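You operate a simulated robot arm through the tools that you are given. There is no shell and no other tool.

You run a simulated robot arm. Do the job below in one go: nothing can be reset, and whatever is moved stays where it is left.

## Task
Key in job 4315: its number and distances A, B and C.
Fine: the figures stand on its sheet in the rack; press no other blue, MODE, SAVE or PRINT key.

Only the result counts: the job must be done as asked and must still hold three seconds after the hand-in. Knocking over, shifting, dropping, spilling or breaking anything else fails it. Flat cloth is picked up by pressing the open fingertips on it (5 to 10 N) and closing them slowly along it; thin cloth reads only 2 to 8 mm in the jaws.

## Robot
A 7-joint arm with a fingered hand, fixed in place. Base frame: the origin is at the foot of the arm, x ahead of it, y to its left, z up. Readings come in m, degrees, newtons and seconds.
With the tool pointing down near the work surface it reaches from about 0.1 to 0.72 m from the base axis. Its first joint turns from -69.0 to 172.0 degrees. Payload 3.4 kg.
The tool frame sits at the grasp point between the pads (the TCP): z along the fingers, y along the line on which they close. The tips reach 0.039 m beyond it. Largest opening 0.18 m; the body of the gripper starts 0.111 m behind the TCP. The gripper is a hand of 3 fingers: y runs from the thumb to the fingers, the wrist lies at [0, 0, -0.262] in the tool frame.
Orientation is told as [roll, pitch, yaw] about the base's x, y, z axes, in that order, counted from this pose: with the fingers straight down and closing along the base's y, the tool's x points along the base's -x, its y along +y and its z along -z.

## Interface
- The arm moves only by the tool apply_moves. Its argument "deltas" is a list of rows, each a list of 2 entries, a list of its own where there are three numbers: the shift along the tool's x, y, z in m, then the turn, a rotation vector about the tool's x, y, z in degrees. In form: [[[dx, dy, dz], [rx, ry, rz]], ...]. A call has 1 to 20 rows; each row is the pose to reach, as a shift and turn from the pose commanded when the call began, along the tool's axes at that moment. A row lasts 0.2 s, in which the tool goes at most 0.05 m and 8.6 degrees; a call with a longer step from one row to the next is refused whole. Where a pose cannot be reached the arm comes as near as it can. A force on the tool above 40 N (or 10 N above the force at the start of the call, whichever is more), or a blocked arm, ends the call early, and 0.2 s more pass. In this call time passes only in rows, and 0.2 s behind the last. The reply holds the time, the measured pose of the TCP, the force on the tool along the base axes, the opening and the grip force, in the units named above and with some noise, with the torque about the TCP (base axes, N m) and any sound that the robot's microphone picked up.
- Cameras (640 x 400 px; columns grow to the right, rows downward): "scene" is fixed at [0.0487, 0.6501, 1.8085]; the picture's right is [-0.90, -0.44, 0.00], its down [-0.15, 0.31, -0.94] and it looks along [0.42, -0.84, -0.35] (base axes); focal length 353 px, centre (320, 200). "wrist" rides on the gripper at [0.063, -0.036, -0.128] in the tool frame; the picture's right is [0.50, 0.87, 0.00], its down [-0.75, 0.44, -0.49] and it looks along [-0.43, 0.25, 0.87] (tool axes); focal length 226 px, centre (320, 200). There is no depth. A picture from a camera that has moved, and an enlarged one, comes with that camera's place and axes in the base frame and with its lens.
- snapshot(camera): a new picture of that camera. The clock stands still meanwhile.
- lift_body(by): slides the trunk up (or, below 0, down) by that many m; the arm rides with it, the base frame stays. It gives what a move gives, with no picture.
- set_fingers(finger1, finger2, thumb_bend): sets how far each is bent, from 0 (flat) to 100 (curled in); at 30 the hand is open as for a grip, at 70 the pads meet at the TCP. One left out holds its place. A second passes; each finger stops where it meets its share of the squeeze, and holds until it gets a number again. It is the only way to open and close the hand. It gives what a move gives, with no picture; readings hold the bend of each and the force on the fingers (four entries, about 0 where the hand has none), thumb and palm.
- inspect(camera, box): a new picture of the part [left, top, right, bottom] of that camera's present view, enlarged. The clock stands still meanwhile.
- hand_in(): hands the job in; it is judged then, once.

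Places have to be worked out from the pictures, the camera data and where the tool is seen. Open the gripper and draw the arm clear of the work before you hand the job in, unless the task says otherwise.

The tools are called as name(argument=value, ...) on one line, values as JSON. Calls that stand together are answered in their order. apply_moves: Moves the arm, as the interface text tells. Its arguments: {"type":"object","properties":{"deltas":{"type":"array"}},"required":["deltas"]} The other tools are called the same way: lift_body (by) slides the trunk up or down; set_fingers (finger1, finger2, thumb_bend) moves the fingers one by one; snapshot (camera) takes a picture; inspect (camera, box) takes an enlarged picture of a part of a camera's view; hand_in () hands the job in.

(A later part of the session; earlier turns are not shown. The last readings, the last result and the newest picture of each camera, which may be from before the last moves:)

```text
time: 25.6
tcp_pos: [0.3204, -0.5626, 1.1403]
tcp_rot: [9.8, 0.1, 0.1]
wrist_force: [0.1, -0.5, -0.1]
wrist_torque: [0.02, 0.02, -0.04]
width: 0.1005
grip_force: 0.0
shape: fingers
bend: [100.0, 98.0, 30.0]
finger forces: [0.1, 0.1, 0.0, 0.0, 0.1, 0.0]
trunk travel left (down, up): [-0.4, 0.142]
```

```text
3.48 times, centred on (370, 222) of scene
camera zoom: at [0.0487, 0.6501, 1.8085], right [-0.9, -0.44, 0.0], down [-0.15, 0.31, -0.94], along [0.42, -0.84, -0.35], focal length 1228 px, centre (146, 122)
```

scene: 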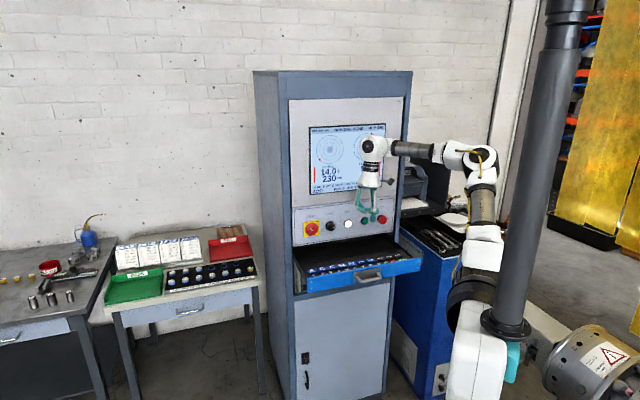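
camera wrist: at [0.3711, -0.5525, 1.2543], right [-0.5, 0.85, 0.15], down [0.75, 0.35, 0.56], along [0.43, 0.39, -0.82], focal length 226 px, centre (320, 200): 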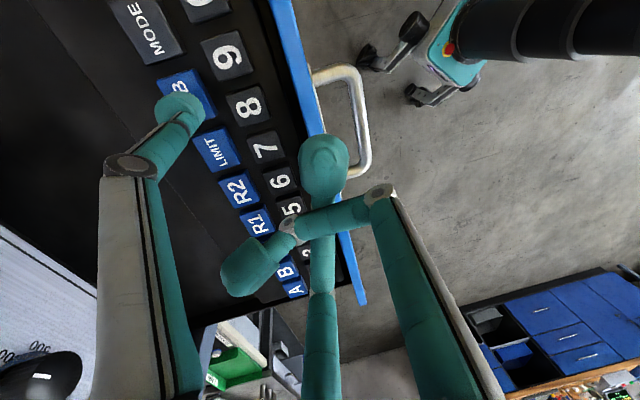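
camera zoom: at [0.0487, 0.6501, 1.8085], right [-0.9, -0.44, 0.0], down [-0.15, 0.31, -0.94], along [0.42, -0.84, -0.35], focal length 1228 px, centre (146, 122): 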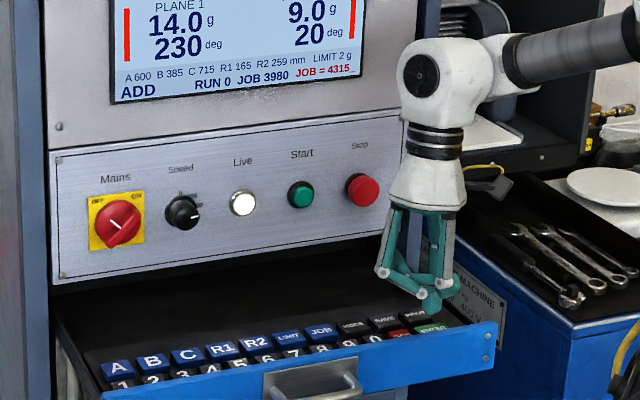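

The display reads "JOB = 4315_" and ENTER is under the tip (centre ≈ (0.316,-0.660)). I'll shift x by -4 mm (away from PRINT) and press ENTER.

apply_moves(deltas=[[[0.004, -0.0015, 0.0125], [0, 0, 0]], [[0.004, -0.0036, 0.022], [0, 0, 0]], [[0.004, -0.0042, 0.0252], [0, 0, 0]], [[0.004, -0.0047, 0.028], [0, 0, 0]]])

inspect(camera="scene", box=[310, 165, 430, 280])

```text
time: 26.6
tcp_pos: [0.3149, -0.5602, 1.1132]
tcp_rot: [9.8, 0.0, 0.0]
wrist_force: [1.5, -0.9, 2.3]
wrist_torque: [-0.15, -0.04, 0.03]
width: 0.1006
grip_force: 0.8
shape: fingers
bend: [100.0, 98.0, 30.0]
finger forces: [0.1, 0.0, 0.0, 0.1, 1.8, 0.0]
trunk travel left (down, up): [-0.4, 0.142]
heard: click
```

```text
3.48 times, centred on (370, 222) of scene
camera zoom: at [0.0487, 0.6501, 1.8085], right [-0.9, -0.44, 0.0], down [-0.15, 0.31, -0.94], along [0.42, -0.84, -0.35], focal length 1228 px, centre (146, 122)
```

zoom: 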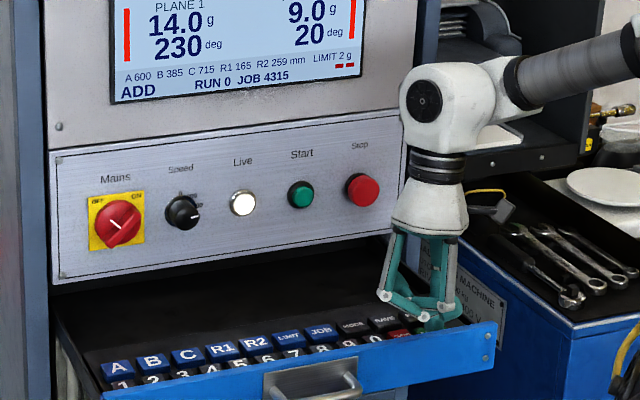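

JOB 4315 is stored and the screen is fully visible from the ENTER position. Next is A: lift 3 cm and travel to a hover over A at about (0.6195,-0.416).

apply_moves(deltas=[[[0, 0.0025, -0.015], [0, 0, 0]], [[0, 0.0051, -0.0296], [0, 0, 0]], [[-0.0335, 0.0317, -0.025], [0, 0, 0]], [[-0.067, 0.0582, -0.0204], [0, 0, 0]], [[-0.1005, 0.0848, -0.0158], [0, 0, 0]], [[-0.134, 0.1114, -0.0112], [0, 0, 0]], [[-0.1676, 0.138, -0.0066], [0, 0, 0]], [[-0.2011, 0.1645, -0.0019], [0, 0, 0]], [[-0.2346, 0.1911, 0.0027], [0, 0, 0]], [[-0.2681, 0.2177, 0.0073], [0, 0, 0]], [[-0.3016, 0.2442, 0.0119], [0, 0, 0]], [[-0.3016, 0.2442, 0.0119], [0, 0, 0]]])

inspect(camera="wrist", box=[100, 0, 340, 150])

inspect(camera="scene", box=[300, 220, 360, 280])

```text
time: 29.2
tcp_pos: [0.6159, -0.3163, 1.1456]
tcp_rot: [9.9, -0.1, 0.0]
wrist_force: [0.0, 0.0, -0.2]
wrist_torque: [-0.01, -0.02, 0.02]
width: 0.1004
grip_force: 0.1
shape: fingers
bend: [100.0, 98.0, 30.0]
finger forces: [0.0, 0.0, 0.0, 0.0, 0.0, 0.1]
trunk travel left (down, up): [-0.4, 0.142]
```

```text
2.67 times, centred on (220, 75) of wrist
camera zoom: at [0.5539, -0.3743, 1.2657], right [-0.5, 0.85, 0.15], down [0.75, 0.34, 0.56], along [0.43, 0.39, -0.81], focal length 603 px, centre (587, 533)
```

zoom: 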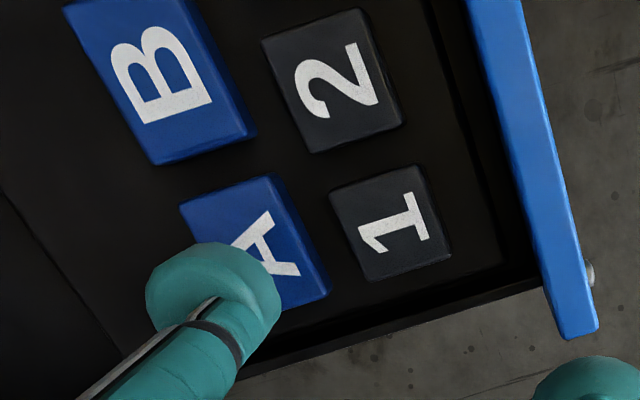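

```text
6.67 times, centred on (330, 250) of scene
camera zoom: at [0.0487, 0.6501, 1.8085], right [-0.9, -0.44, 0.0], down [-0.15, 0.31, -0.94], along [0.42, -0.84, -0.35], focal length 2353 px, centre (253, -133)
```

zoom: 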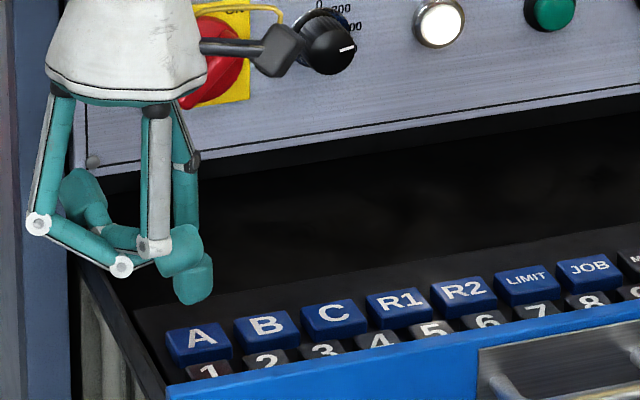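

A sits right under the tip (key ≈ (0.616,-0.416), tip ≈ (0.616,-0.415)). I'll press A.

apply_moves(deltas=[[[0, -0.0022, 0.0125], [0, 0, 0]], [[0, -0.0043, 0.025], [0, 0, 0]], [[0, -0.0051, 0.03], [0, 0, 0]], [[0, -0.0055, 0.032], [0, 0, 0]], [[0, -0.0058, 0.0335], [0, 0, 0]]])

```text
time: 30.4
tcp_pos: [0.6186, -0.3156, 1.1097]
tcp_rot: [9.9, -0.3, 0.1]
wrist_force: [2.2, 2.4, 11.0]
wrist_torque: [-0.97, -0.13, 0.27]
width: 0.1006
grip_force: 5.0
shape: fingers
bend: [100.0, 98.0, 30.0]
finger forces: [0.0, 0.1, 0.0, 0.1, 10.9, 0.0]
trunk travel left (down, up): [-0.4, 0.142]
heard: click
```

Click for A (bottomed at 11 N). I'll lift and move to 2 at about (0.571,-0.410).

apply_moves(deltas=[[[0, 0.0022, -0.0128], [0, 0, 0]], [[0, 0.0045, -0.0256], [0, 0, 0]], [[0.024, 0.0065, -0.0252], [0, 0, 0]], [[0.048, 0.0085, -0.0249], [0, 0, 0]], [[0.048, 0.0085, -0.0249], [0, 0, 0]]])

inspect(camera="wrist", box=[100, 0, 340, 150])

inspect(camera="scene", box=[300, 115, 400, 200])

```text
time: 31.6
tcp_pos: [0.57, -0.3122, 1.1337]
tcp_rot: [9.8, 0.1, -0.1]
wrist_force: [-0.4, 0.4, -1.0]
wrist_torque: [0.0, -0.01, 0.04]
width: 0.1003
grip_force: 0.1
shape: fingers
bend: [100.0, 98.0, 30.0]
finger forces: [0.0, 0.2, 0.0, 0.0, 0.0, 0.1]
trunk travel left (down, up): [-0.4, 0.142]
```

```text
2.67 times, centred on (220, 75) of wrist
camera zoom: at [0.5074, -0.3697, 1.2535], right [-0.5, 0.85, 0.15], down [0.75, 0.35, 0.56], along [0.42, 0.39, -0.82], focal length 603 px, centre (587, 533)
```

zoom: 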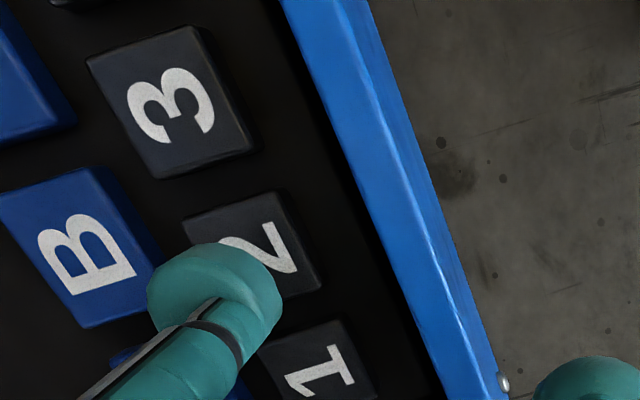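

```text
4.71 times, centred on (350, 158) of scene
camera zoom: at [0.0487, 0.6501, 1.8085], right [-0.9, -0.44, 0.0], down [-0.15, 0.31, -0.94], along [0.42, -0.84, -0.35], focal length 1661 px, centre (179, 400)
```

zoom: 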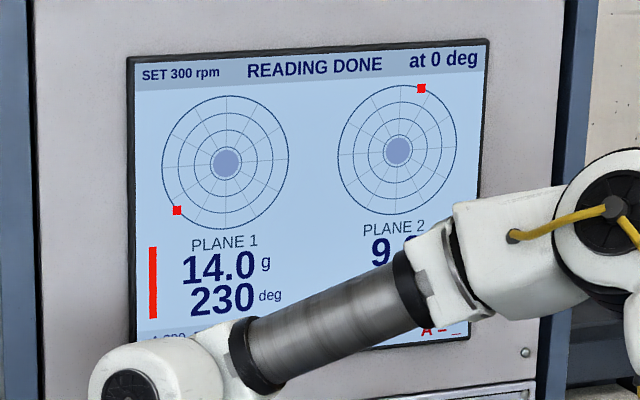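

The screen shows "A = _" and 2 is aligned. I'll press 2 for the first time.

apply_moves(deltas=[[[0.002, -0.0017, 0.01], [0, 0, 0]], [[0.002, -0.0028, 0.016], [0, 0, 0]], [[0.002, -0.0032, 0.019], [0, 0, 0]], [[0.002, -0.0036, 0.0215], [0, 0, 0]]])

```text
time: 32.6
tcp_pos: [0.5663, -0.3138, 1.1136]
tcp_rot: [9.8, 0.1, 0.0]
wrist_force: [0.0, -0.3, 1.8]
wrist_torque: [-0.14, 0.01, 0.05]
width: 0.1003
grip_force: 0.9
shape: fingers
bend: [100.0, 98.0, 30.0]
finger forces: [0.0, 0.0, 0.0, 0.1, 1.7, 0.1]
trunk travel left (down, up): [-0.4, 0.142]
heard: click
```

First click for 2. I'll lift 15 mm to release it and check the display.

apply_moves(deltas=[[[0, 0.0013, -0.0074], [0, 0, 0]], [[0, 0.0026, -0.0148], [0, 0, 0]]])

inspect(camera="scene", box=[340, 165, 410, 200])

inspect(camera="wrist", box=[100, 0, 340, 150])

```text
time: 33.2
tcp_pos: [0.5649, -0.3139, 1.1266]
tcp_rot: [9.8, 0.1, 0.0]
wrist_force: [0.2, 0.0, 0.6]
wrist_torque: [0.01, -0.01, 0.01]
width: 0.1002
grip_force: 0.0
shape: fingers
bend: [100.0, 98.0, 30.0]
finger forces: [0.0, 0.0, 0.0, 0.0, 0.0, 0.0]
trunk travel left (down, up): [-0.4, 0.142]
```

```text
9.14 times, centred on (375, 182) of scene
camera zoom: at [0.0487, 0.6501, 1.8085], right [-0.9, -0.44, 0.0], down [-0.15, 0.31, -0.94], along [0.42, -0.84, -0.35], focal length 3227 px, centre (-183, 360)
```

zoom: 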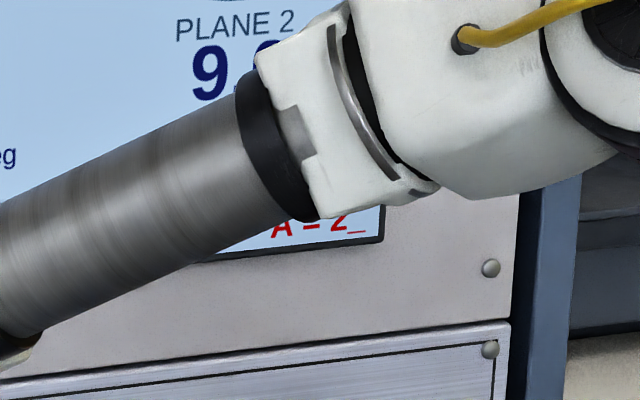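

```text
2.67 times, centred on (220, 75) of wrist
camera zoom: at [0.5033, -0.3714, 1.2485], right [-0.5, 0.85, 0.15], down [0.75, 0.35, 0.56], along [0.43, 0.39, -0.82], focal length 603 px, centre (587, 533)
```

zoom: 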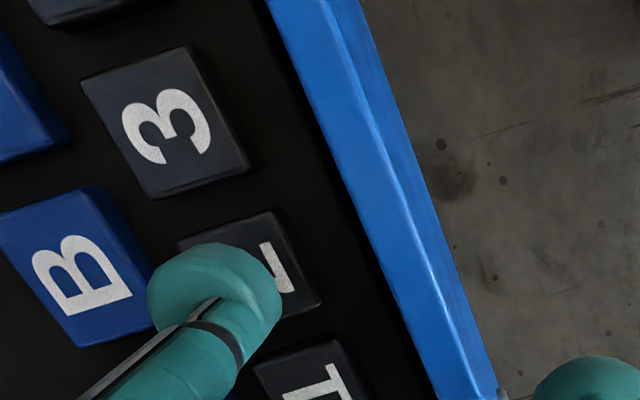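

Display reads "A = 2_". I'll press 2 again.

apply_moves(deltas=[[[0, -0.0013, 0.0078], [0, 0, 0]], [[0, -0.002, 0.0118], [0, 0, 0]], [[0, -0.0027, 0.0155], [0, 0, 0]]])

```text
time: 34.0
tcp_pos: [0.5663, -0.3128, 1.1121]
tcp_rot: [9.8, 0.1, 0.0]
wrist_force: [-0.1, -0.3, 2.5]
wrist_torque: [-0.2, -0.01, -0.03]
width: 0.1004
grip_force: 0.9
shape: fingers
bend: [100.0, 98.0, 30.0]
finger forces: [0.1, 0.0, 0.0, 0.0, 2.3, 0.0]
trunk travel left (down, up): [-0.4, 0.142]
heard: click
```

Second click for 2. I'll lift and travel to 0 at about (0.373,-0.604).

apply_moves(deltas=[[[0, 0.0024, -0.0138], [0, 0, 0]], [[0, 0.0048, -0.0276], [0, 0, 0]], [[0.0279, -0.0224, -0.0323], [0, 0, 0]], [[0.0558, -0.0497, -0.0371], [0, 0, 0]], [[0.0837, -0.0769, -0.0418], [0, 0, 0]], [[0.1116, -0.1041, -0.0465], [0, 0, 0]], [[0.1395, -0.1314, -0.0513], [0, 0, 0]], [[0.1674, -0.1586, -0.056], [0, 0, 0]], [[0.1953, -0.1858, -0.0607], [0, 0, 0]], [[0.1953, -0.1858, -0.0607], [0, 0, 0]]])

inspect(camera="wrist", box=[100, 0, 340, 150])

inspect(camera="scene", box=[300, 115, 400, 200])

```text
time: 36.2
tcp_pos: [0.3714, -0.5072, 1.1378]
tcp_rot: [9.8, 0.2, 0.1]
wrist_force: [0.6, 0.3, -0.2]
wrist_torque: [-0.01, 0.0, -0.02]
width: 0.1006
grip_force: 0.1
shape: fingers
bend: [100.0, 98.0, 30.0]
finger forces: [0.0, 0.0, 0.1, 0.0, 0.1, 0.1]
trunk travel left (down, up): [-0.4, 0.142]
```

```text
2.67 times, centred on (220, 75) of wrist
camera zoom: at [0.3109, -0.565, 1.2586], right [-0.5, 0.85, 0.15], down [0.76, 0.35, 0.56], along [0.42, 0.39, -0.82], focal length 603 px, centre (587, 533)
```

zoom: 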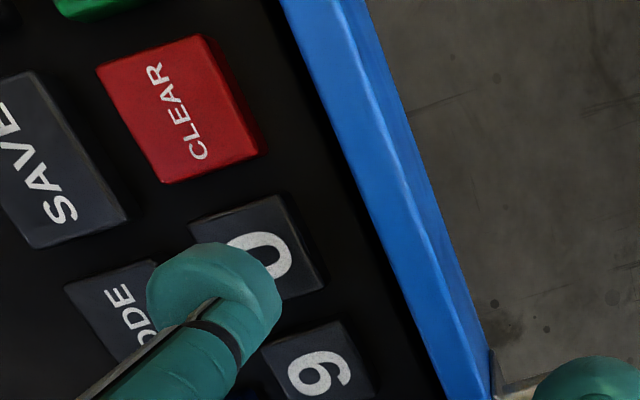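

```text
4.71 times, centred on (350, 158) of scene
camera zoom: at [0.0487, 0.6501, 1.8085], right [-0.9, -0.44, 0.0], down [-0.15, 0.31, -0.94], along [0.42, -0.84, -0.35], focal length 1661 px, centre (179, 400)
```

zoom: 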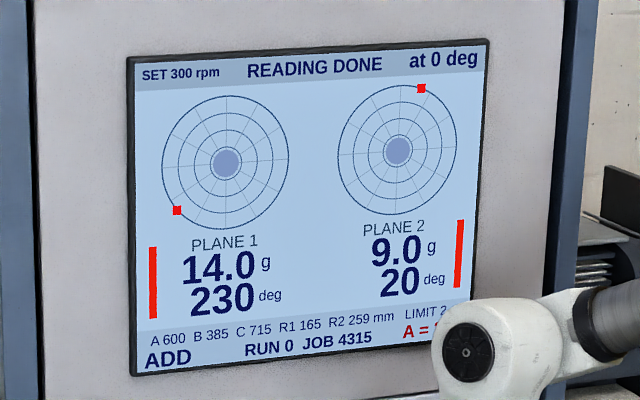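

0 is aligned within 2 mm and MODE is clear behind it. I'll press 0.

apply_moves(deltas=[[[0.002, -0.0008, 0.0125], [0, 0, 0]], [[0.002, -0.0024, 0.02], [0, 0, 0]], [[0.002, -0.003, 0.0232], [0, 0, 0]], [[0.002, -0.0034, 0.0256], [0, 0, 0]]])

```text
time: 37.2
tcp_pos: [0.3693, -0.5055, 1.1137]
tcp_rot: [9.8, 0.1, 0.0]
wrist_force: [0.4, 0.6, 2.5]
wrist_torque: [-0.15, -0.02, -0.03]
width: 0.1004
grip_force: 1.1
shape: fingers
bend: [100.0, 98.0, 30.0]
finger forces: [0.0, 0.0, 0.1, 0.0, 1.5, 0.0]
trunk travel left (down, up): [-0.4, 0.142]
```

No click yet at 1.5 N. I'll press 1.5 mm further.

apply_moves(deltas=[[[0, -0.0003, 0.0015], [0, 0, 0]]])

```text
time: 37.6
tcp_pos: [0.3694, -0.5064, 1.1134]
tcp_rot: [9.8, 0.1, 0.0]
wrist_force: [1.5, -0.4, 1.6]
wrist_torque: [-0.15, -0.07, 0.05]
width: 0.1003
grip_force: 1.4
shape: fingers
bend: [100.0, 98.0, 30.0]
finger forces: [0.0, 0.0, 0.1, 0.1, 2.1, 0.0]
trunk travel left (down, up): [-0.4, 0.142]
heard: click
```

Click for 0. I'll lift and move over CLEAR to ENTER.

apply_moves(deltas=[[[0, 0.0023, -0.0133], [0, 0, 0]], [[0, 0.0046, -0.0266], [0, 0, 0]], [[0.027, -0.022, -0.0312], [0, 0, 0]], [[0.0539, -0.0486, -0.0358], [0, 0, 0]], [[0.0539, -0.0486, -0.0358], [0, 0, 0]]])

inspect(camera="wrist", box=[100, 0, 340, 150])

inspect(camera="scene", box=[300, 115, 400, 200])

```text
time: 38.8
tcp_pos: [0.3174, -0.5608, 1.1402]
tcp_rot: [9.7, 0.1, 0.1]
wrist_force: [0.4, -0.5, 0.3]
wrist_torque: [0.01, 0.02, 0.01]
width: 0.1005
grip_force: 0.1
shape: fingers
bend: [100.0, 98.0, 30.0]
finger forces: [0.0, 0.0, 0.0, 0.1, 0.1, 0.0]
trunk travel left (down, up): [-0.4, 0.142]
```

```text
2.67 times, centred on (220, 75) of wrist
camera zoom: at [0.2549, -0.6182, 1.2614], right [-0.5, 0.85, 0.15], down [0.75, 0.35, 0.56], along [0.42, 0.39, -0.82], focal length 603 px, centre (587, 533)
```

zoom: 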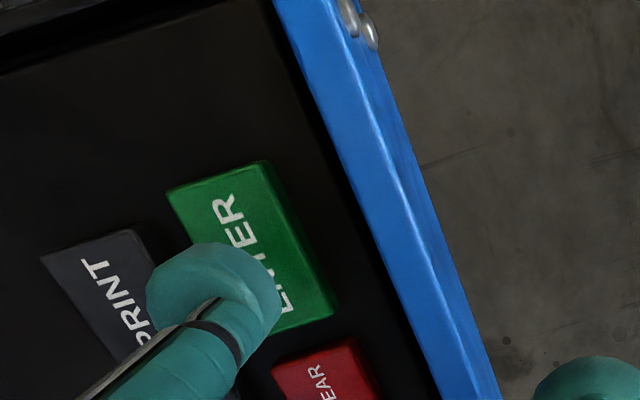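

```text
4.71 times, centred on (350, 158) of scene
camera zoom: at [0.0487, 0.6501, 1.8085], right [-0.9, -0.44, 0.0], down [-0.15, 0.31, -0.94], along [0.42, -0.84, -0.35], focal length 1661 px, centre (179, 400)
```

zoom: 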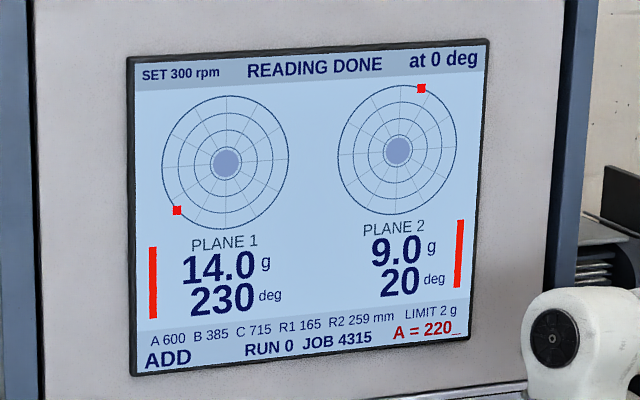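

Display reads "A = 220_". I'll press ENTER.

apply_moves(deltas=[[[0.002, -0.0015, 0.0125], [0, 0, 0]], [[0.002, -0.0036, 0.022], [0, 0, 0]], [[0.002, -0.0042, 0.0252], [0, 0, 0]], [[0.002, -0.0047, 0.0282], [0, 0, 0]]])

inspect(camera="scene", box=[300, 115, 400, 200])

```text
time: 39.8
tcp_pos: [0.3133, -0.5603, 1.1106]
tcp_rot: [9.7, 0.0, -0.1]
wrist_force: [0.7, 0.1, 4.1]
wrist_torque: [-0.39, -0.07, 0.1]
width: 0.1009
grip_force: 1.8
shape: fingers
bend: [100.0, 98.0, 30.0]
finger forces: [0.0, 0.0, 0.1, 0.0, 4.4, 0.0]
trunk travel left (down, up): [-0.4, 0.142]
heard: click
```

```text
4.71 times, centred on (350, 158) of scene
camera zoom: at [0.0487, 0.6501, 1.8085], right [-0.9, -0.44, 0.0], down [-0.15, 0.31, -0.94], along [0.42, -0.84, -0.35], focal length 1661 px, centre (179, 400)
```

zoom: 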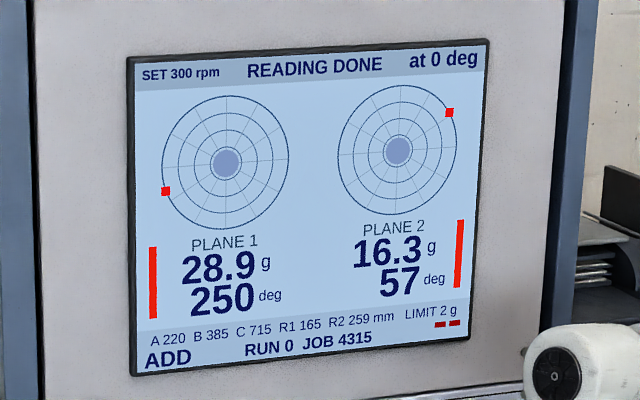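

A is stored as 220. Next is B at about (0.588,-0.446): lift and travel there.

apply_moves(deltas=[[[0, 0.0025, -0.015], [0, 0, 0]], [[0, 0.0051, -0.0296], [0, 0, 0]], [[-0.0342, 0.0314, -0.025], [0, 0, 0]], [[-0.0684, 0.0576, -0.0205], [0, 0, 0]], [[-0.1026, 0.0839, -0.0159], [0, 0, 0]], [[-0.1369, 0.1101, -0.0114], [0, 0, 0]], [[-0.1711, 0.1364, -0.0068], [0, 0, 0]], [[-0.2053, 0.1627, -0.0022], [0, 0, 0]], [[-0.2395, 0.1889, 0.0023], [0, 0, 0]], [[-0.2737, 0.2152, 0.0069], [0, 0, 0]], [[-0.2737, 0.2152, 0.0069], [0, 0, 0]]])

inspect(camera="wrist", box=[100, 0, 340, 150])

inspect(camera="scene", box=[300, 220, 360, 280])

```text
time: 42.2
tcp_pos: [0.5844, -0.3453, 1.1409]
tcp_rot: [9.9, 0.0, 0.0]
wrist_force: [-0.5, -0.4, -0.6]
wrist_torque: [-0.01, 0.0, 0.01]
width: 0.1004
grip_force: 0.0
shape: fingers
bend: [100.0, 98.0, 30.0]
finger forces: [0.0, 0.0, 0.1, 0.0, 0.0, 0.1]
trunk travel left (down, up): [-0.4, 0.142]
```

```text
2.67 times, centred on (220, 75) of wrist
camera zoom: at [0.5214, -0.4033, 1.2618], right [-0.5, 0.85, 0.15], down [0.75, 0.34, 0.56], along [0.43, 0.39, -0.82], focal length 603 px, centre (587, 533)
```

zoom: 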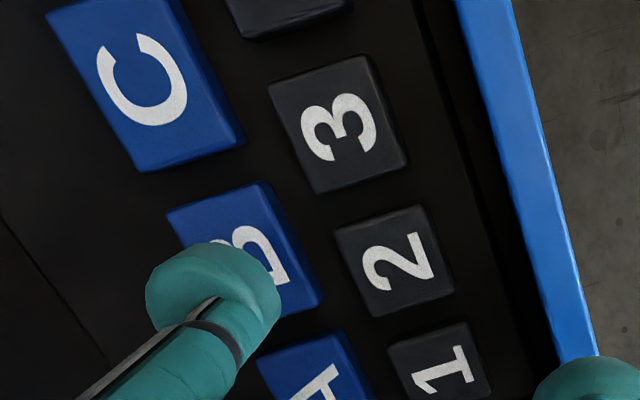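

```text
6.67 times, centred on (330, 250) of scene
camera zoom: at [0.0487, 0.6501, 1.8085], right [-0.9, -0.44, 0.0], down [-0.15, 0.31, -0.94], along [0.42, -0.84, -0.35], focal length 2353 px, centre (253, -133)
```

zoom: 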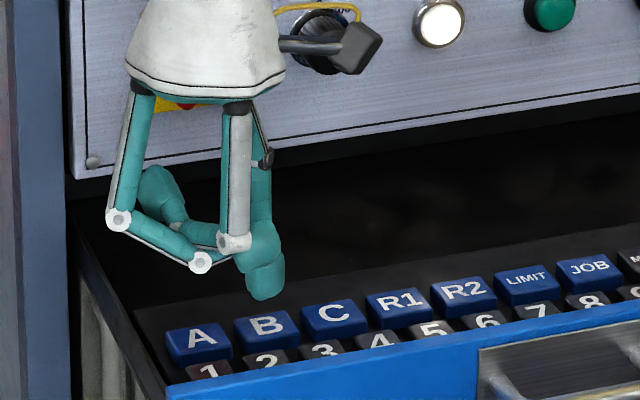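

B lies under the tip within 3 mm. I'll press B.

apply_moves(deltas=[[[0, -0.0036, 0.0125], [0, 0, 0]], [[0, -0.0052, 0.022], [0, 0, 0]], [[0, -0.0058, 0.025], [0, 0, 0]], [[0, -0.0063, 0.0277], [0, 0, 0]]])

```text
time: 43.2
tcp_pos: [0.5875, -0.3463, 1.1137]
tcp_rot: [9.8, 0.0, 0.1]
wrist_force: [-0.8, 0.2, 2.3]
wrist_torque: [-0.23, 0.06, -0.1]
width: 0.1004
grip_force: 0.7
shape: fingers
bend: [100.0, 98.0, 30.0]
finger forces: [0.0, 0.1, 0.1, 0.0, 2.3, 0.1]
trunk travel left (down, up): [-0.4, 0.142]
heard: click
```

Click for B. I'll lift and go to 3.

apply_moves(deltas=[[[0, 0.0022, -0.0123], [0, 0, 0]], [[0, 0.0043, -0.0246], [0, 0, 0]], [[0.022, 0.0085, -0.0238], [0, 0, 0]], [[0.0435, 0.0127, -0.0231], [0, 0, 0]], [[0.0435, 0.0127, -0.0231], [0, 0, 0]]])

inspect(camera="wrist", box=[100, 0, 340, 150])

inspect(camera="scene", box=[300, 115, 400, 200])

```text
time: 44.4
tcp_pos: [0.5435, -0.3407, 1.1359]
tcp_rot: [9.8, 0.1, 0.0]
wrist_force: [-0.5, -0.6, 0.2]
wrist_torque: [-0.05, 0.04, -0.02]
width: 0.1005
grip_force: 0.0
shape: fingers
bend: [100.0, 98.0, 30.0]
finger forces: [0.0, 0.1, 0.0, 0.0, 0.1, 0.0]
trunk travel left (down, up): [-0.4, 0.142]
```

```text
2.67 times, centred on (220, 75) of wrist
camera zoom: at [0.4812, -0.3976, 1.2559], right [-0.5, 0.85, 0.15], down [0.75, 0.35, 0.56], along [0.42, 0.39, -0.82], focal length 603 px, centre (587, 533)
```

zoom: 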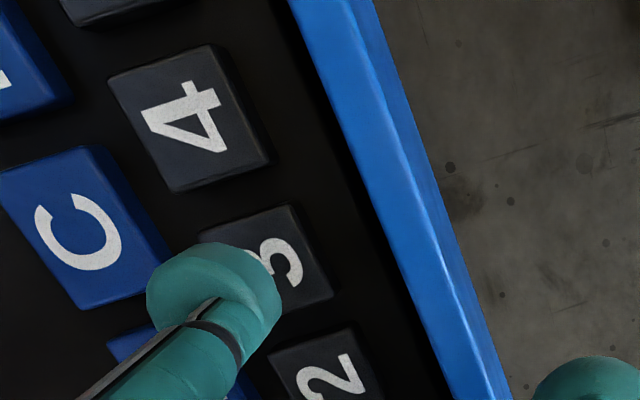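

```text
4.71 times, centred on (350, 158) of scene
camera zoom: at [0.0487, 0.6501, 1.8085], right [-0.9, -0.44, 0.0], down [-0.15, 0.31, -0.94], along [0.42, -0.84, -0.35], focal length 1661 px, centre (179, 400)
```

zoom: 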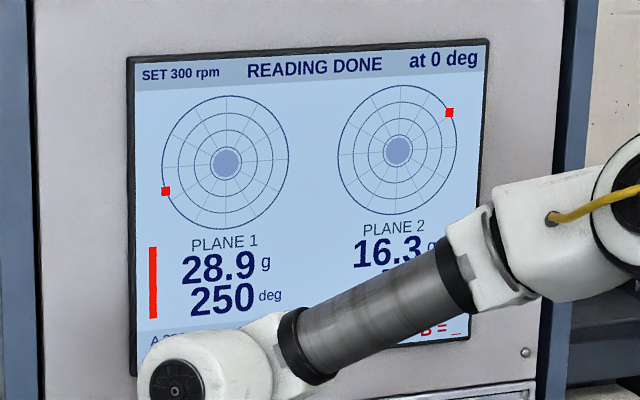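

Screen shows "B = _". I'll press 3 with a 2 mm shift to the front.

apply_moves(deltas=[[[0.001, 0.0002, 0.0105], [0, 0, 0]], [[0.001, -0.001, 0.018], [0, 0, 0]], [[0.001, -0.0016, 0.0212], [0, 0, 0]], [[0.001, -0.0021, 0.0238], [0, 0, 0]]])

```text
time: 45.4
tcp_pos: [0.5427, -0.3365, 1.1125]
tcp_rot: [9.8, 0.1, 0.0]
wrist_force: [-0.6, 0.4, 1.7]
wrist_torque: [-0.16, -0.01, 0.0]
width: 0.1007
grip_force: 1.1
shape: fingers
bend: [100.0, 98.0, 30.0]
finger forces: [0.1, 0.1, 0.1, 0.0, 1.7, 0.1]
trunk travel left (down, up): [-0.4, 0.142]
heard: click
```

Click for 3. I'll lift and travel to 0.

apply_moves(deltas=[[[0, 0.0024, -0.0138], [0, 0, 0]], [[0, 0.0048, -0.0276], [0, 0, 0]], [[0.0289, -0.023, -0.0324], [0, 0, 0]], [[0.0578, -0.0509, -0.0373], [0, 0, 0]], [[0.0867, -0.0787, -0.0421], [0, 0, 0]], [[0.1155, -0.1065, -0.0469], [0, 0, 0]], [[0.1444, -0.1344, -0.0518], [0, 0, 0]], [[0.1733, -0.1622, -0.0566], [0, 0, 0]], [[0.1733, -0.1622, -0.0566], [0, 0, 0]]])

inspect(camera="wrist", box=[100, 0, 340, 150])

inspect(camera="scene", box=[300, 115, 400, 200])

```text
time: 47.4
tcp_pos: [0.3721, -0.5051, 1.1406]
tcp_rot: [9.7, 0.2, -0.1]
wrist_force: [0.0, -0.6, 0.1]
wrist_torque: [-0.01, 0.04, -0.01]
width: 0.1003
grip_force: 0.1
shape: fingers
bend: [100.0, 98.0, 30.0]
finger forces: [0.0, 0.1, 0.1, 0.1, 0.0, 0.0]
trunk travel left (down, up): [-0.4, 0.142]
```

```text
2.67 times, centred on (220, 75) of wrist
camera zoom: at [0.3105, -0.5623, 1.2614], right [-0.5, 0.85, 0.15], down [0.76, 0.35, 0.56], along [0.42, 0.39, -0.82], focal length 603 px, centre (587, 533)
```

zoom: 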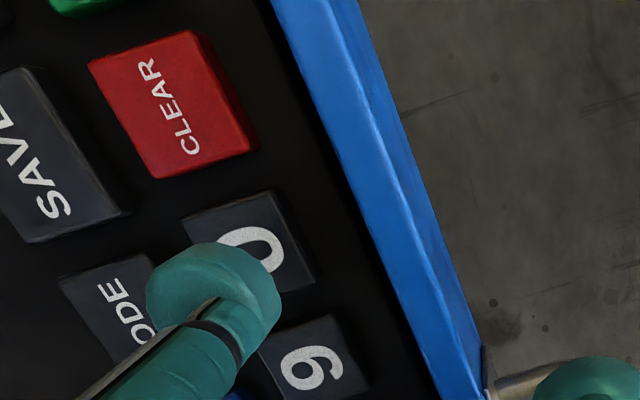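

```text
4.71 times, centred on (350, 158) of scene
camera zoom: at [0.0487, 0.6501, 1.8085], right [-0.9, -0.44, 0.0], down [-0.15, 0.31, -0.94], along [0.42, -0.84, -0.35], focal length 1661 px, centre (179, 400)
```

zoom: 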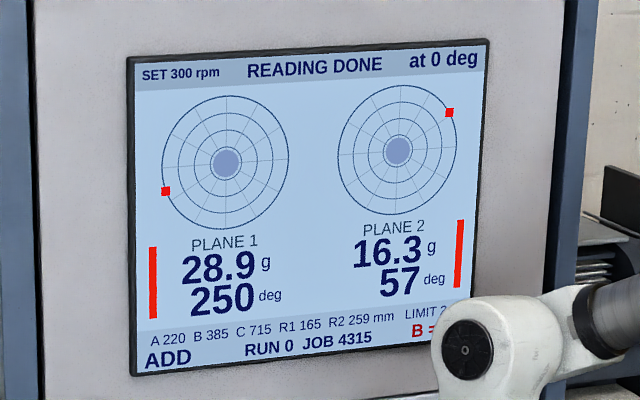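

0 is under the tip. First press of 0.

apply_moves(deltas=[[[0.002, -0.0022, 0.0135], [0, 0, 0]], [[0.002, -0.004, 0.0225], [0, 0, 0]], [[0.002, -0.0046, 0.0257], [0, 0, 0]], [[0.002, -0.005, 0.0288], [0, 0, 0]]])

```text
time: 48.4
tcp_pos: [0.3674, -0.5059, 1.1122]
tcp_rot: [9.7, 0.0, 0.0]
wrist_force: [1.0, 0.4, 1.6]
wrist_torque: [-0.2, -0.03, 0.05]
width: 0.1002
grip_force: 1.4
shape: fingers
bend: [100.0, 98.0, 30.0]
finger forces: [0.0, 0.0, 0.1, 0.0, 2.3, 0.1]
trunk travel left (down, up): [-0.4, 0.142]
heard: click
```

Click. I'll lift 15 mm to release the key, then press it again after checking.

apply_moves(deltas=[[[0, 0.0013, -0.0074], [0, 0, 0]], [[0, 0.0026, -0.0148], [0, 0, 0]]])

inspect(camera="wrist", box=[100, 0, 340, 150])

inspect(camera="scene", box=[340, 165, 410, 200])

```text
time: 49.0
tcp_pos: [0.3674, -0.5061, 1.1269]
tcp_rot: [9.8, 0.1, 0.1]
wrist_force: [0.6, 0.4, 0.9]
wrist_torque: [-0.01, -0.01, -0.01]
width: 0.1
grip_force: 0.1
shape: fingers
bend: [100.0, 98.0, 30.0]
finger forces: [0.1, 0.0, 0.0, 0.0, 0.0, 0.0]
trunk travel left (down, up): [-0.4, 0.142]
```

```text
2.67 times, centred on (220, 75) of wrist
camera zoom: at [0.3047, -0.5645, 1.2482], right [-0.5, 0.85, 0.15], down [0.75, 0.35, 0.56], along [0.43, 0.39, -0.82], focal length 603 px, centre (587, 533)
```

zoom: 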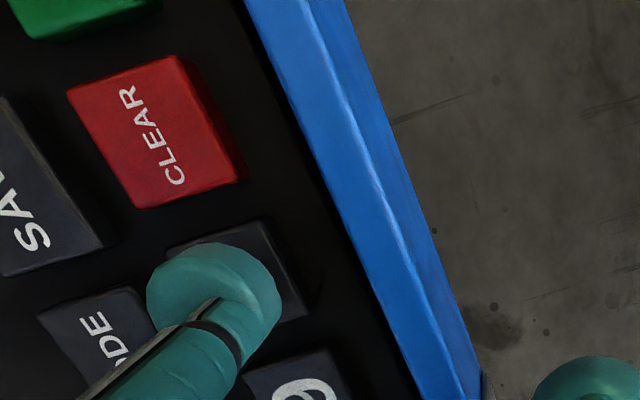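

```text
9.14 times, centred on (375, 182) of scene
camera zoom: at [0.0487, 0.6501, 1.8085], right [-0.9, -0.44, 0.0], down [-0.15, 0.31, -0.94], along [0.42, -0.84, -0.35], focal length 3227 px, centre (-183, 360)
```

zoom: 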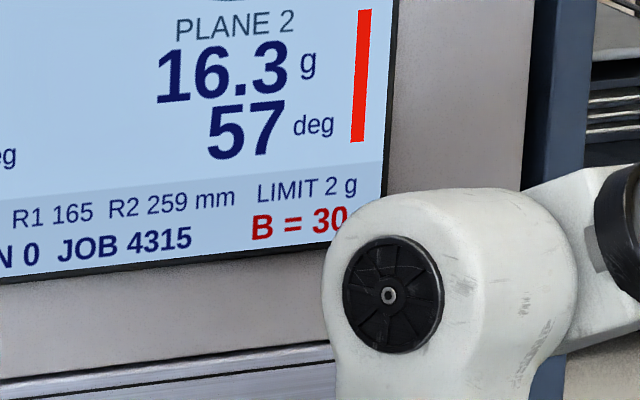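

Display reads "B = 30…". Second press of 0.

apply_moves(deltas=[[[-0.001, -0.0013, 0.0078], [0, 0, 0]], [[-0.001, -0.002, 0.0118], [0, 0, 0]], [[-0.001, -0.0027, 0.0155], [0, 0, 0]]])

```text
time: 49.8
tcp_pos: [0.369, -0.5071, 1.114]
tcp_rot: [9.8, 0.0, 0.0]
wrist_force: [-0.8, -0.5, 2.0]
wrist_torque: [-0.13, 0.03, -0.05]
width: 0.1003
grip_force: 0.8
shape: fingers
bend: [100.0, 98.0, 30.0]
finger forces: [0.1, 0.1, 0.0, 0.1, 1.7, 0.0]
trunk travel left (down, up): [-0.4, 0.142]
heard: click
```

Second click for 0. On to ENTER.

apply_moves(deltas=[[[0, 0.0023, -0.0133], [0, 0, 0]], [[0, 0.0046, -0.0266], [0, 0, 0]], [[0.027, -0.022, -0.0312], [0, 0, 0]], [[0.0539, -0.0486, -0.0358], [0, 0, 0]], [[0.0539, -0.0486, -0.0358], [0, 0, 0]]])

inspect(camera="wrist", box=[100, 0, 340, 150])

inspect(camera="scene", box=[300, 115, 400, 200])

```text
time: 51.0
tcp_pos: [0.3148, -0.56, 1.1384]
tcp_rot: [9.8, 0.1, 0.0]
wrist_force: [0.5, -0.2, 0.0]
wrist_torque: [-0.02, 0.02, -0.03]
width: 0.1002
grip_force: 0.1
shape: fingers
bend: [100.0, 98.0, 30.0]
finger forces: [0.0, 0.1, 0.1, 0.0, 0.0, 0.0]
trunk travel left (down, up): [-0.4, 0.142]
```

```text
2.67 times, centred on (220, 75) of wrist
camera zoom: at [0.252, -0.6186, 1.2588], right [-0.5, 0.85, 0.15], down [0.75, 0.35, 0.56], along [0.42, 0.39, -0.82], focal length 603 px, centre (587, 533)
```

zoom: 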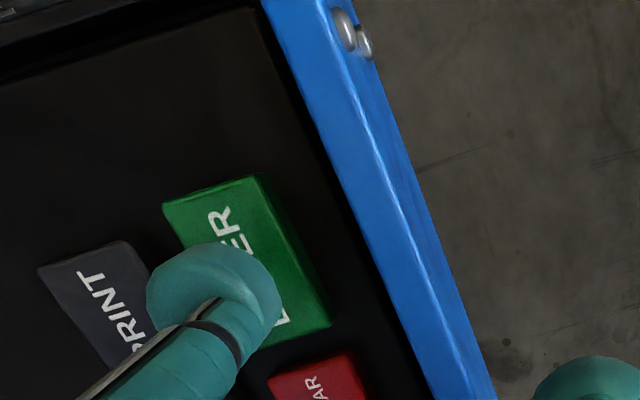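

```text
4.71 times, centred on (350, 158) of scene
camera zoom: at [0.0487, 0.6501, 1.8085], right [-0.9, -0.44, 0.0], down [-0.15, 0.31, -0.94], along [0.42, -0.84, -0.35], focal length 1661 px, centre (179, 400)
```

zoom: 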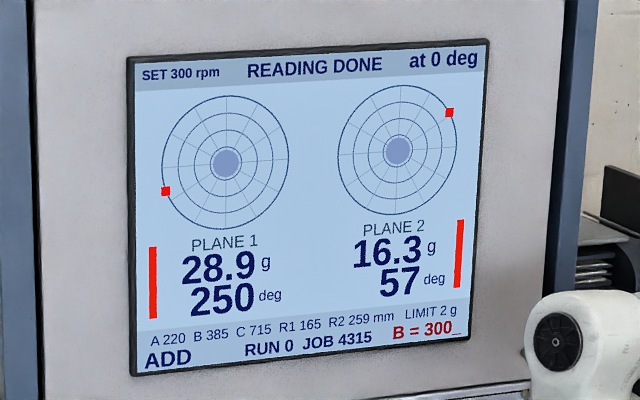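

Display reads "B = 300_" and ENTER is under the tip. I'll press ENTER.

apply_moves(deltas=[[[0, -0.0015, 0.0125], [0, 0, 0]], [[0, -0.0033, 0.0205], [0, 0, 0]], [[0, -0.0039, 0.0237], [0, 0, 0]], [[0, -0.0044, 0.0265], [0, 0, 0]]])

inspect(camera="scene", box=[300, 115, 400, 200])

```text
time: 52.0
tcp_pos: [0.3138, -0.5617, 1.1121]
tcp_rot: [9.8, 0.1, 0.0]
wrist_force: [-1.3, -1.0, 3.6]
wrist_torque: [-0.21, 0.02, -0.02]
width: 0.1005
grip_force: 1.4
shape: fingers
bend: [100.0, 98.0, 30.0]
finger forces: [0.0, 0.0, 0.0, 0.0, 2.3, 0.0]
trunk travel left (down, up): [-0.4, 0.142]
heard: click
```

```text
4.71 times, centred on (350, 158) of scene
camera zoom: at [0.0487, 0.6501, 1.8085], right [-0.9, -0.44, 0.0], down [-0.15, 0.31, -0.94], along [0.42, -0.84, -0.35], focal length 1661 px, centre (179, 400)
```

zoom: 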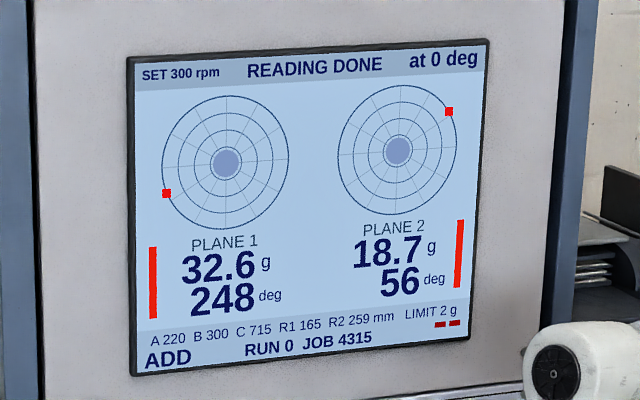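

B is stored as 300. Next is C at about (0.558,-0.476).

apply_moves(deltas=[[[0, 0.0025, -0.015], [0, 0, 0]], [[0, 0.0051, -0.0296], [0, 0, 0]], [[-0.0347, 0.0311, -0.0251], [0, 0, 0]], [[-0.0693, 0.0571, -0.0206], [0, 0, 0]], [[-0.104, 0.0831, -0.0161], [0, 0, 0]], [[-0.1387, 0.1091, -0.0116], [0, 0, 0]], [[-0.1734, 0.1351, -0.0071], [0, 0, 0]], [[-0.208, 0.161, -0.0025], [0, 0, 0]], [[-0.2427, 0.187, 0.002], [0, 0, 0]], [[-0.2427, 0.187, 0.002], [0, 0, 0]]])

inspect(camera="wrist", box=[100, 0, 340, 150])

inspect(camera="scene", box=[300, 220, 360, 280])

```text
time: 54.2
tcp_pos: [0.5561, -0.3761, 1.1406]
tcp_rot: [9.9, -0.1, 0.0]
wrist_force: [-0.1, -0.9, -0.2]
wrist_torque: [0.0, -0.02, 0.01]
width: 0.1003
grip_force: 0.0
shape: fingers
bend: [100.0, 98.0, 30.0]
finger forces: [0.0, 0.0, 0.0, 0.0, 0.0, 0.0]
trunk travel left (down, up): [-0.4, 0.142]
```

```text
2.67 times, centred on (220, 75) of wrist
camera zoom: at [0.4935, -0.4335, 1.2602], right [-0.5, 0.85, 0.15], down [0.75, 0.34, 0.56], along [0.43, 0.39, -0.82], focal length 603 px, centre (587, 533)
```

zoom: 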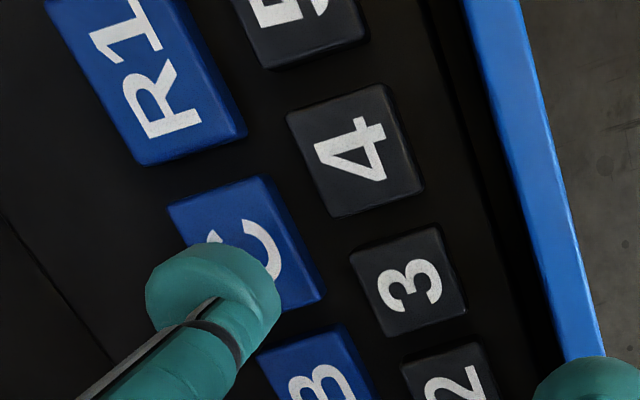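

```text
6.67 times, centred on (330, 250) of scene
camera zoom: at [0.0487, 0.6501, 1.8085], right [-0.9, -0.44, 0.0], down [-0.15, 0.31, -0.94], along [0.42, -0.84, -0.35], focal length 2353 px, centre (253, -133)
```

zoom: 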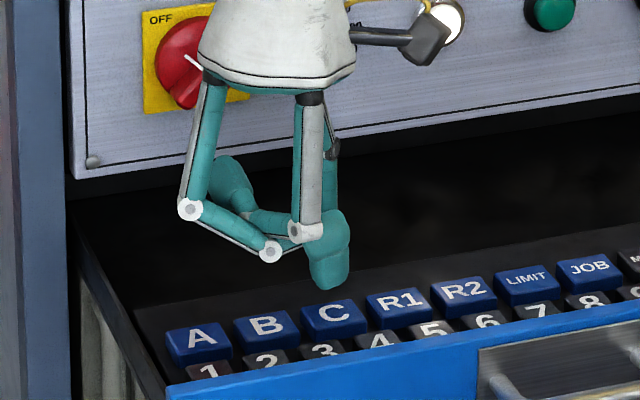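

C is aligned just as B was. I'll press C.

apply_moves(deltas=[[[0, -0.0032, 0.0125], [0, 0, 0]], [[0, -0.0047, 0.022], [0, 0, 0]], [[0, -0.0053, 0.025], [0, 0, 0]], [[0, -0.0058, 0.0277], [0, 0, 0]]])

```text
time: 55.2
tcp_pos: [0.5556, -0.3765, 1.1128]
tcp_rot: [9.7, 0.0, 0.0]
wrist_force: [-0.1, -0.3, 2.3]
wrist_torque: [-0.19, 0.01, -0.01]
width: 0.1007
grip_force: 1.0
shape: fingers
bend: [100.0, 98.0, 30.0]
finger forces: [0.0, 0.1, 0.0, 0.1, 2.1, 0.1]
trunk travel left (down, up): [-0.4, 0.142]
heard: click
```

Click for C. Now to 4.

apply_moves(deltas=[[[0, 0.0022, -0.0123], [0, 0, 0]], [[0, 0.0043, -0.0246], [0, 0, 0]], [[0.0186, 0.012, -0.0233], [0, 0, 0]], [[0.0371, 0.0196, -0.0219], [0, 0, 0]], [[0.0371, 0.0196, -0.0219], [0, 0, 0]]])

inspect(camera="wrist", box=[100, 0, 340, 150])

inspect(camera="scene", box=[300, 115, 400, 200])

```text
time: 56.4
tcp_pos: [0.5212, -0.3598, 1.1375]
tcp_rot: [9.7, 0.1, 0.0]
wrist_force: [-0.3, 0.5, 0.1]
wrist_torque: [-0.04, 0.01, -0.04]
width: 0.1008
grip_force: 0.1
shape: fingers
bend: [100.0, 98.0, 30.0]
finger forces: [0.0, 0.0, 0.0, 0.0, 0.0, 0.0]
trunk travel left (down, up): [-0.4, 0.142]
```

```text
2.67 times, centred on (220, 75) of wrist
camera zoom: at [0.4589, -0.418, 1.2575], right [-0.5, 0.85, 0.15], down [0.76, 0.35, 0.56], along [0.42, 0.39, -0.82], focal length 603 px, centre (587, 533)
```

zoom: 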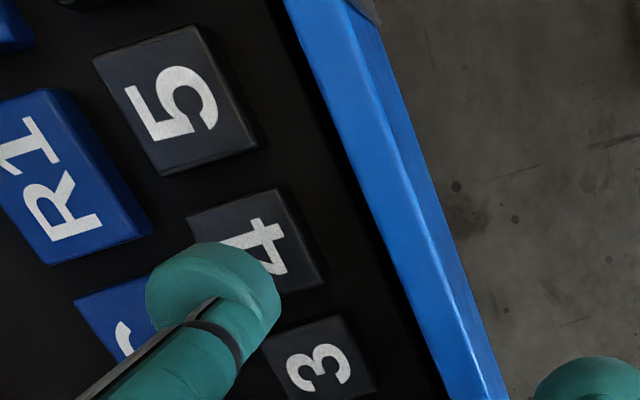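

```text
4.71 times, centred on (350, 158) of scene
camera zoom: at [0.0487, 0.6501, 1.8085], right [-0.9, -0.44, 0.0], down [-0.15, 0.31, -0.94], along [0.42, -0.84, -0.35], focal length 1661 px, centre (179, 400)
```

zoom: 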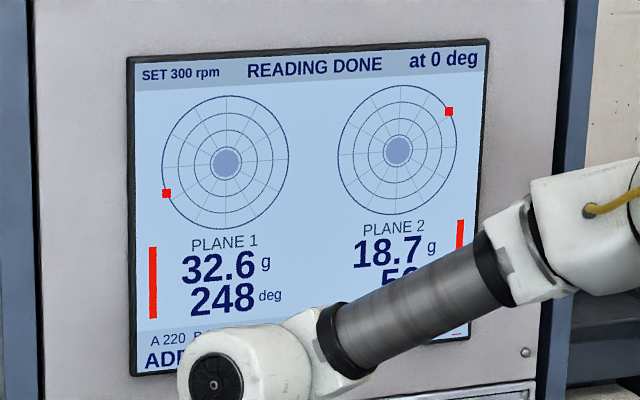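

The 4 is under the tip (the entry cursor is just visible on screen). I'll press 4.

apply_moves(deltas=[[[0.002, -0.0018, 0.012], [0, 0, 0]], [[0.002, -0.0033, 0.0195], [0, 0, 0]], [[0.002, -0.0039, 0.0225], [0, 0, 0]], [[0.002, -0.0043, 0.0252], [0, 0, 0]]])

```text
time: 57.4
tcp_pos: [0.5182, -0.3601, 1.1144]
tcp_rot: [9.8, 0.1, -0.1]
wrist_force: [-0.3, -0.2, 2.2]
wrist_torque: [-0.15, 0.02, -0.01]
width: 0.1007
grip_force: 0.7
shape: fingers
bend: [100.0, 98.0, 30.0]
finger forces: [0.1, 0.0, 0.1, 0.0, 1.5, 0.1]
trunk travel left (down, up): [-0.4, 0.142]
```

No click yet at 1.5 N. I'll press 1.5 mm further.

apply_moves(deltas=[[[0, -0.0003, 0.0015], [0, 0, 0]]])

```text
time: 57.8
tcp_pos: [0.5172, -0.3588, 1.1124]
tcp_rot: [9.8, 0.1, 0.0]
wrist_force: [1.3, 0.3, 1.9]
wrist_torque: [-0.21, 0.0, 0.01]
width: 0.1006
grip_force: 0.8
shape: fingers
bend: [100.0, 98.0, 30.0]
finger forces: [0.0, 0.0, 0.1, 0.0, 2.1, 0.0]
trunk travel left (down, up): [-0.4, 0.142]
heard: click
```

Click for 4. Now to 2, two pitches over.

apply_moves(deltas=[[[0, 0.0022, -0.0123], [0, 0, 0]], [[0, 0.0043, -0.0246], [0, 0, 0]], [[-0.0247, 0.0272, -0.0206], [0, 0, 0]], [[-0.0493, 0.0501, -0.0166], [0, 0, 0]], [[-0.0493, 0.0501, -0.0166], [0, 0, 0]]])

inspect(camera="wrist", box=[100, 0, 340, 150])

inspect(camera="scene", box=[300, 115, 400, 200])

```text
time: 59.0
tcp_pos: [0.567, -0.317, 1.1375]
tcp_rot: [9.8, 0.0, 0.0]
wrist_force: [-0.7, -0.7, -0.3]
wrist_torque: [-0.01, 0.01, 0.0]
width: 0.1005
grip_force: 0.0
shape: fingers
bend: [100.0, 98.0, 30.0]
finger forces: [0.0, 0.0, 0.1, 0.0, 0.1, 0.0]
trunk travel left (down, up): [-0.4, 0.142]
```

```text
2.67 times, centred on (220, 75) of wrist
camera zoom: at [0.5045, -0.3743, 1.2574], right [-0.5, 0.85, 0.15], down [0.75, 0.34, 0.56], along [0.43, 0.39, -0.82], focal length 603 px, centre (587, 533)
```

zoom: 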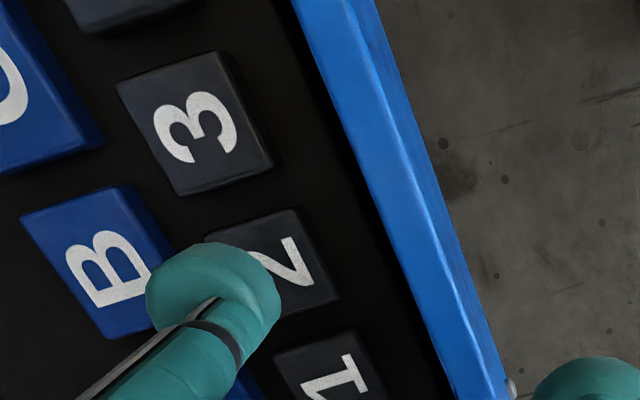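

```text
4.71 times, centred on (350, 158) of scene
camera zoom: at [0.0487, 0.6501, 1.8085], right [-0.9, -0.44, 0.0], down [-0.15, 0.31, -0.94], along [0.42, -0.84, -0.35], focal length 1661 px, centre (179, 400)
```

zoom: 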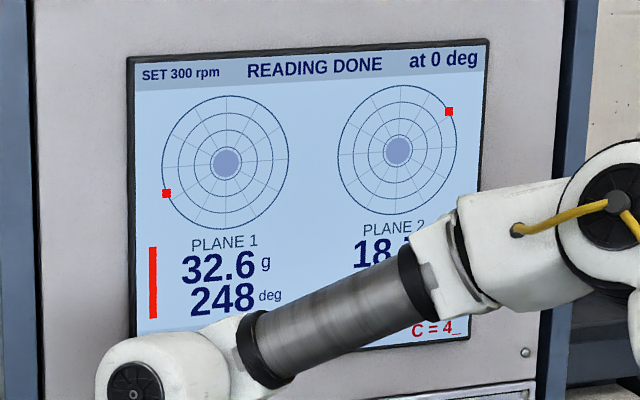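

Display reads "C = 4_". I'll press 2 with a 3 mm shift to the front.

apply_moves(deltas=[[[0.0005, 0.0012, 0.012], [0, 0, 0]], [[0.0005, -0.0003, 0.0197], [0, 0, 0]], [[0.0005, -0.0009, 0.0228], [0, 0, 0]], [[0.0005, -0.0014, 0.0258], [0, 0, 0]]])

```text
time: 60.0
tcp_pos: [0.5656, -0.3105, 1.111]
tcp_rot: [9.9, 0.0, 0.1]
wrist_force: [2.2, 0.4, 4.7]
wrist_torque: [-0.35, -0.06, 0.13]
width: 0.1009
grip_force: 2.0
shape: fingers
bend: [100.0, 98.0, 29.0]
finger forces: [0.0, 0.1, 0.1, 0.1, 4.2, 0.0]
trunk travel left (down, up): [-0.4, 0.142]
heard: click
```

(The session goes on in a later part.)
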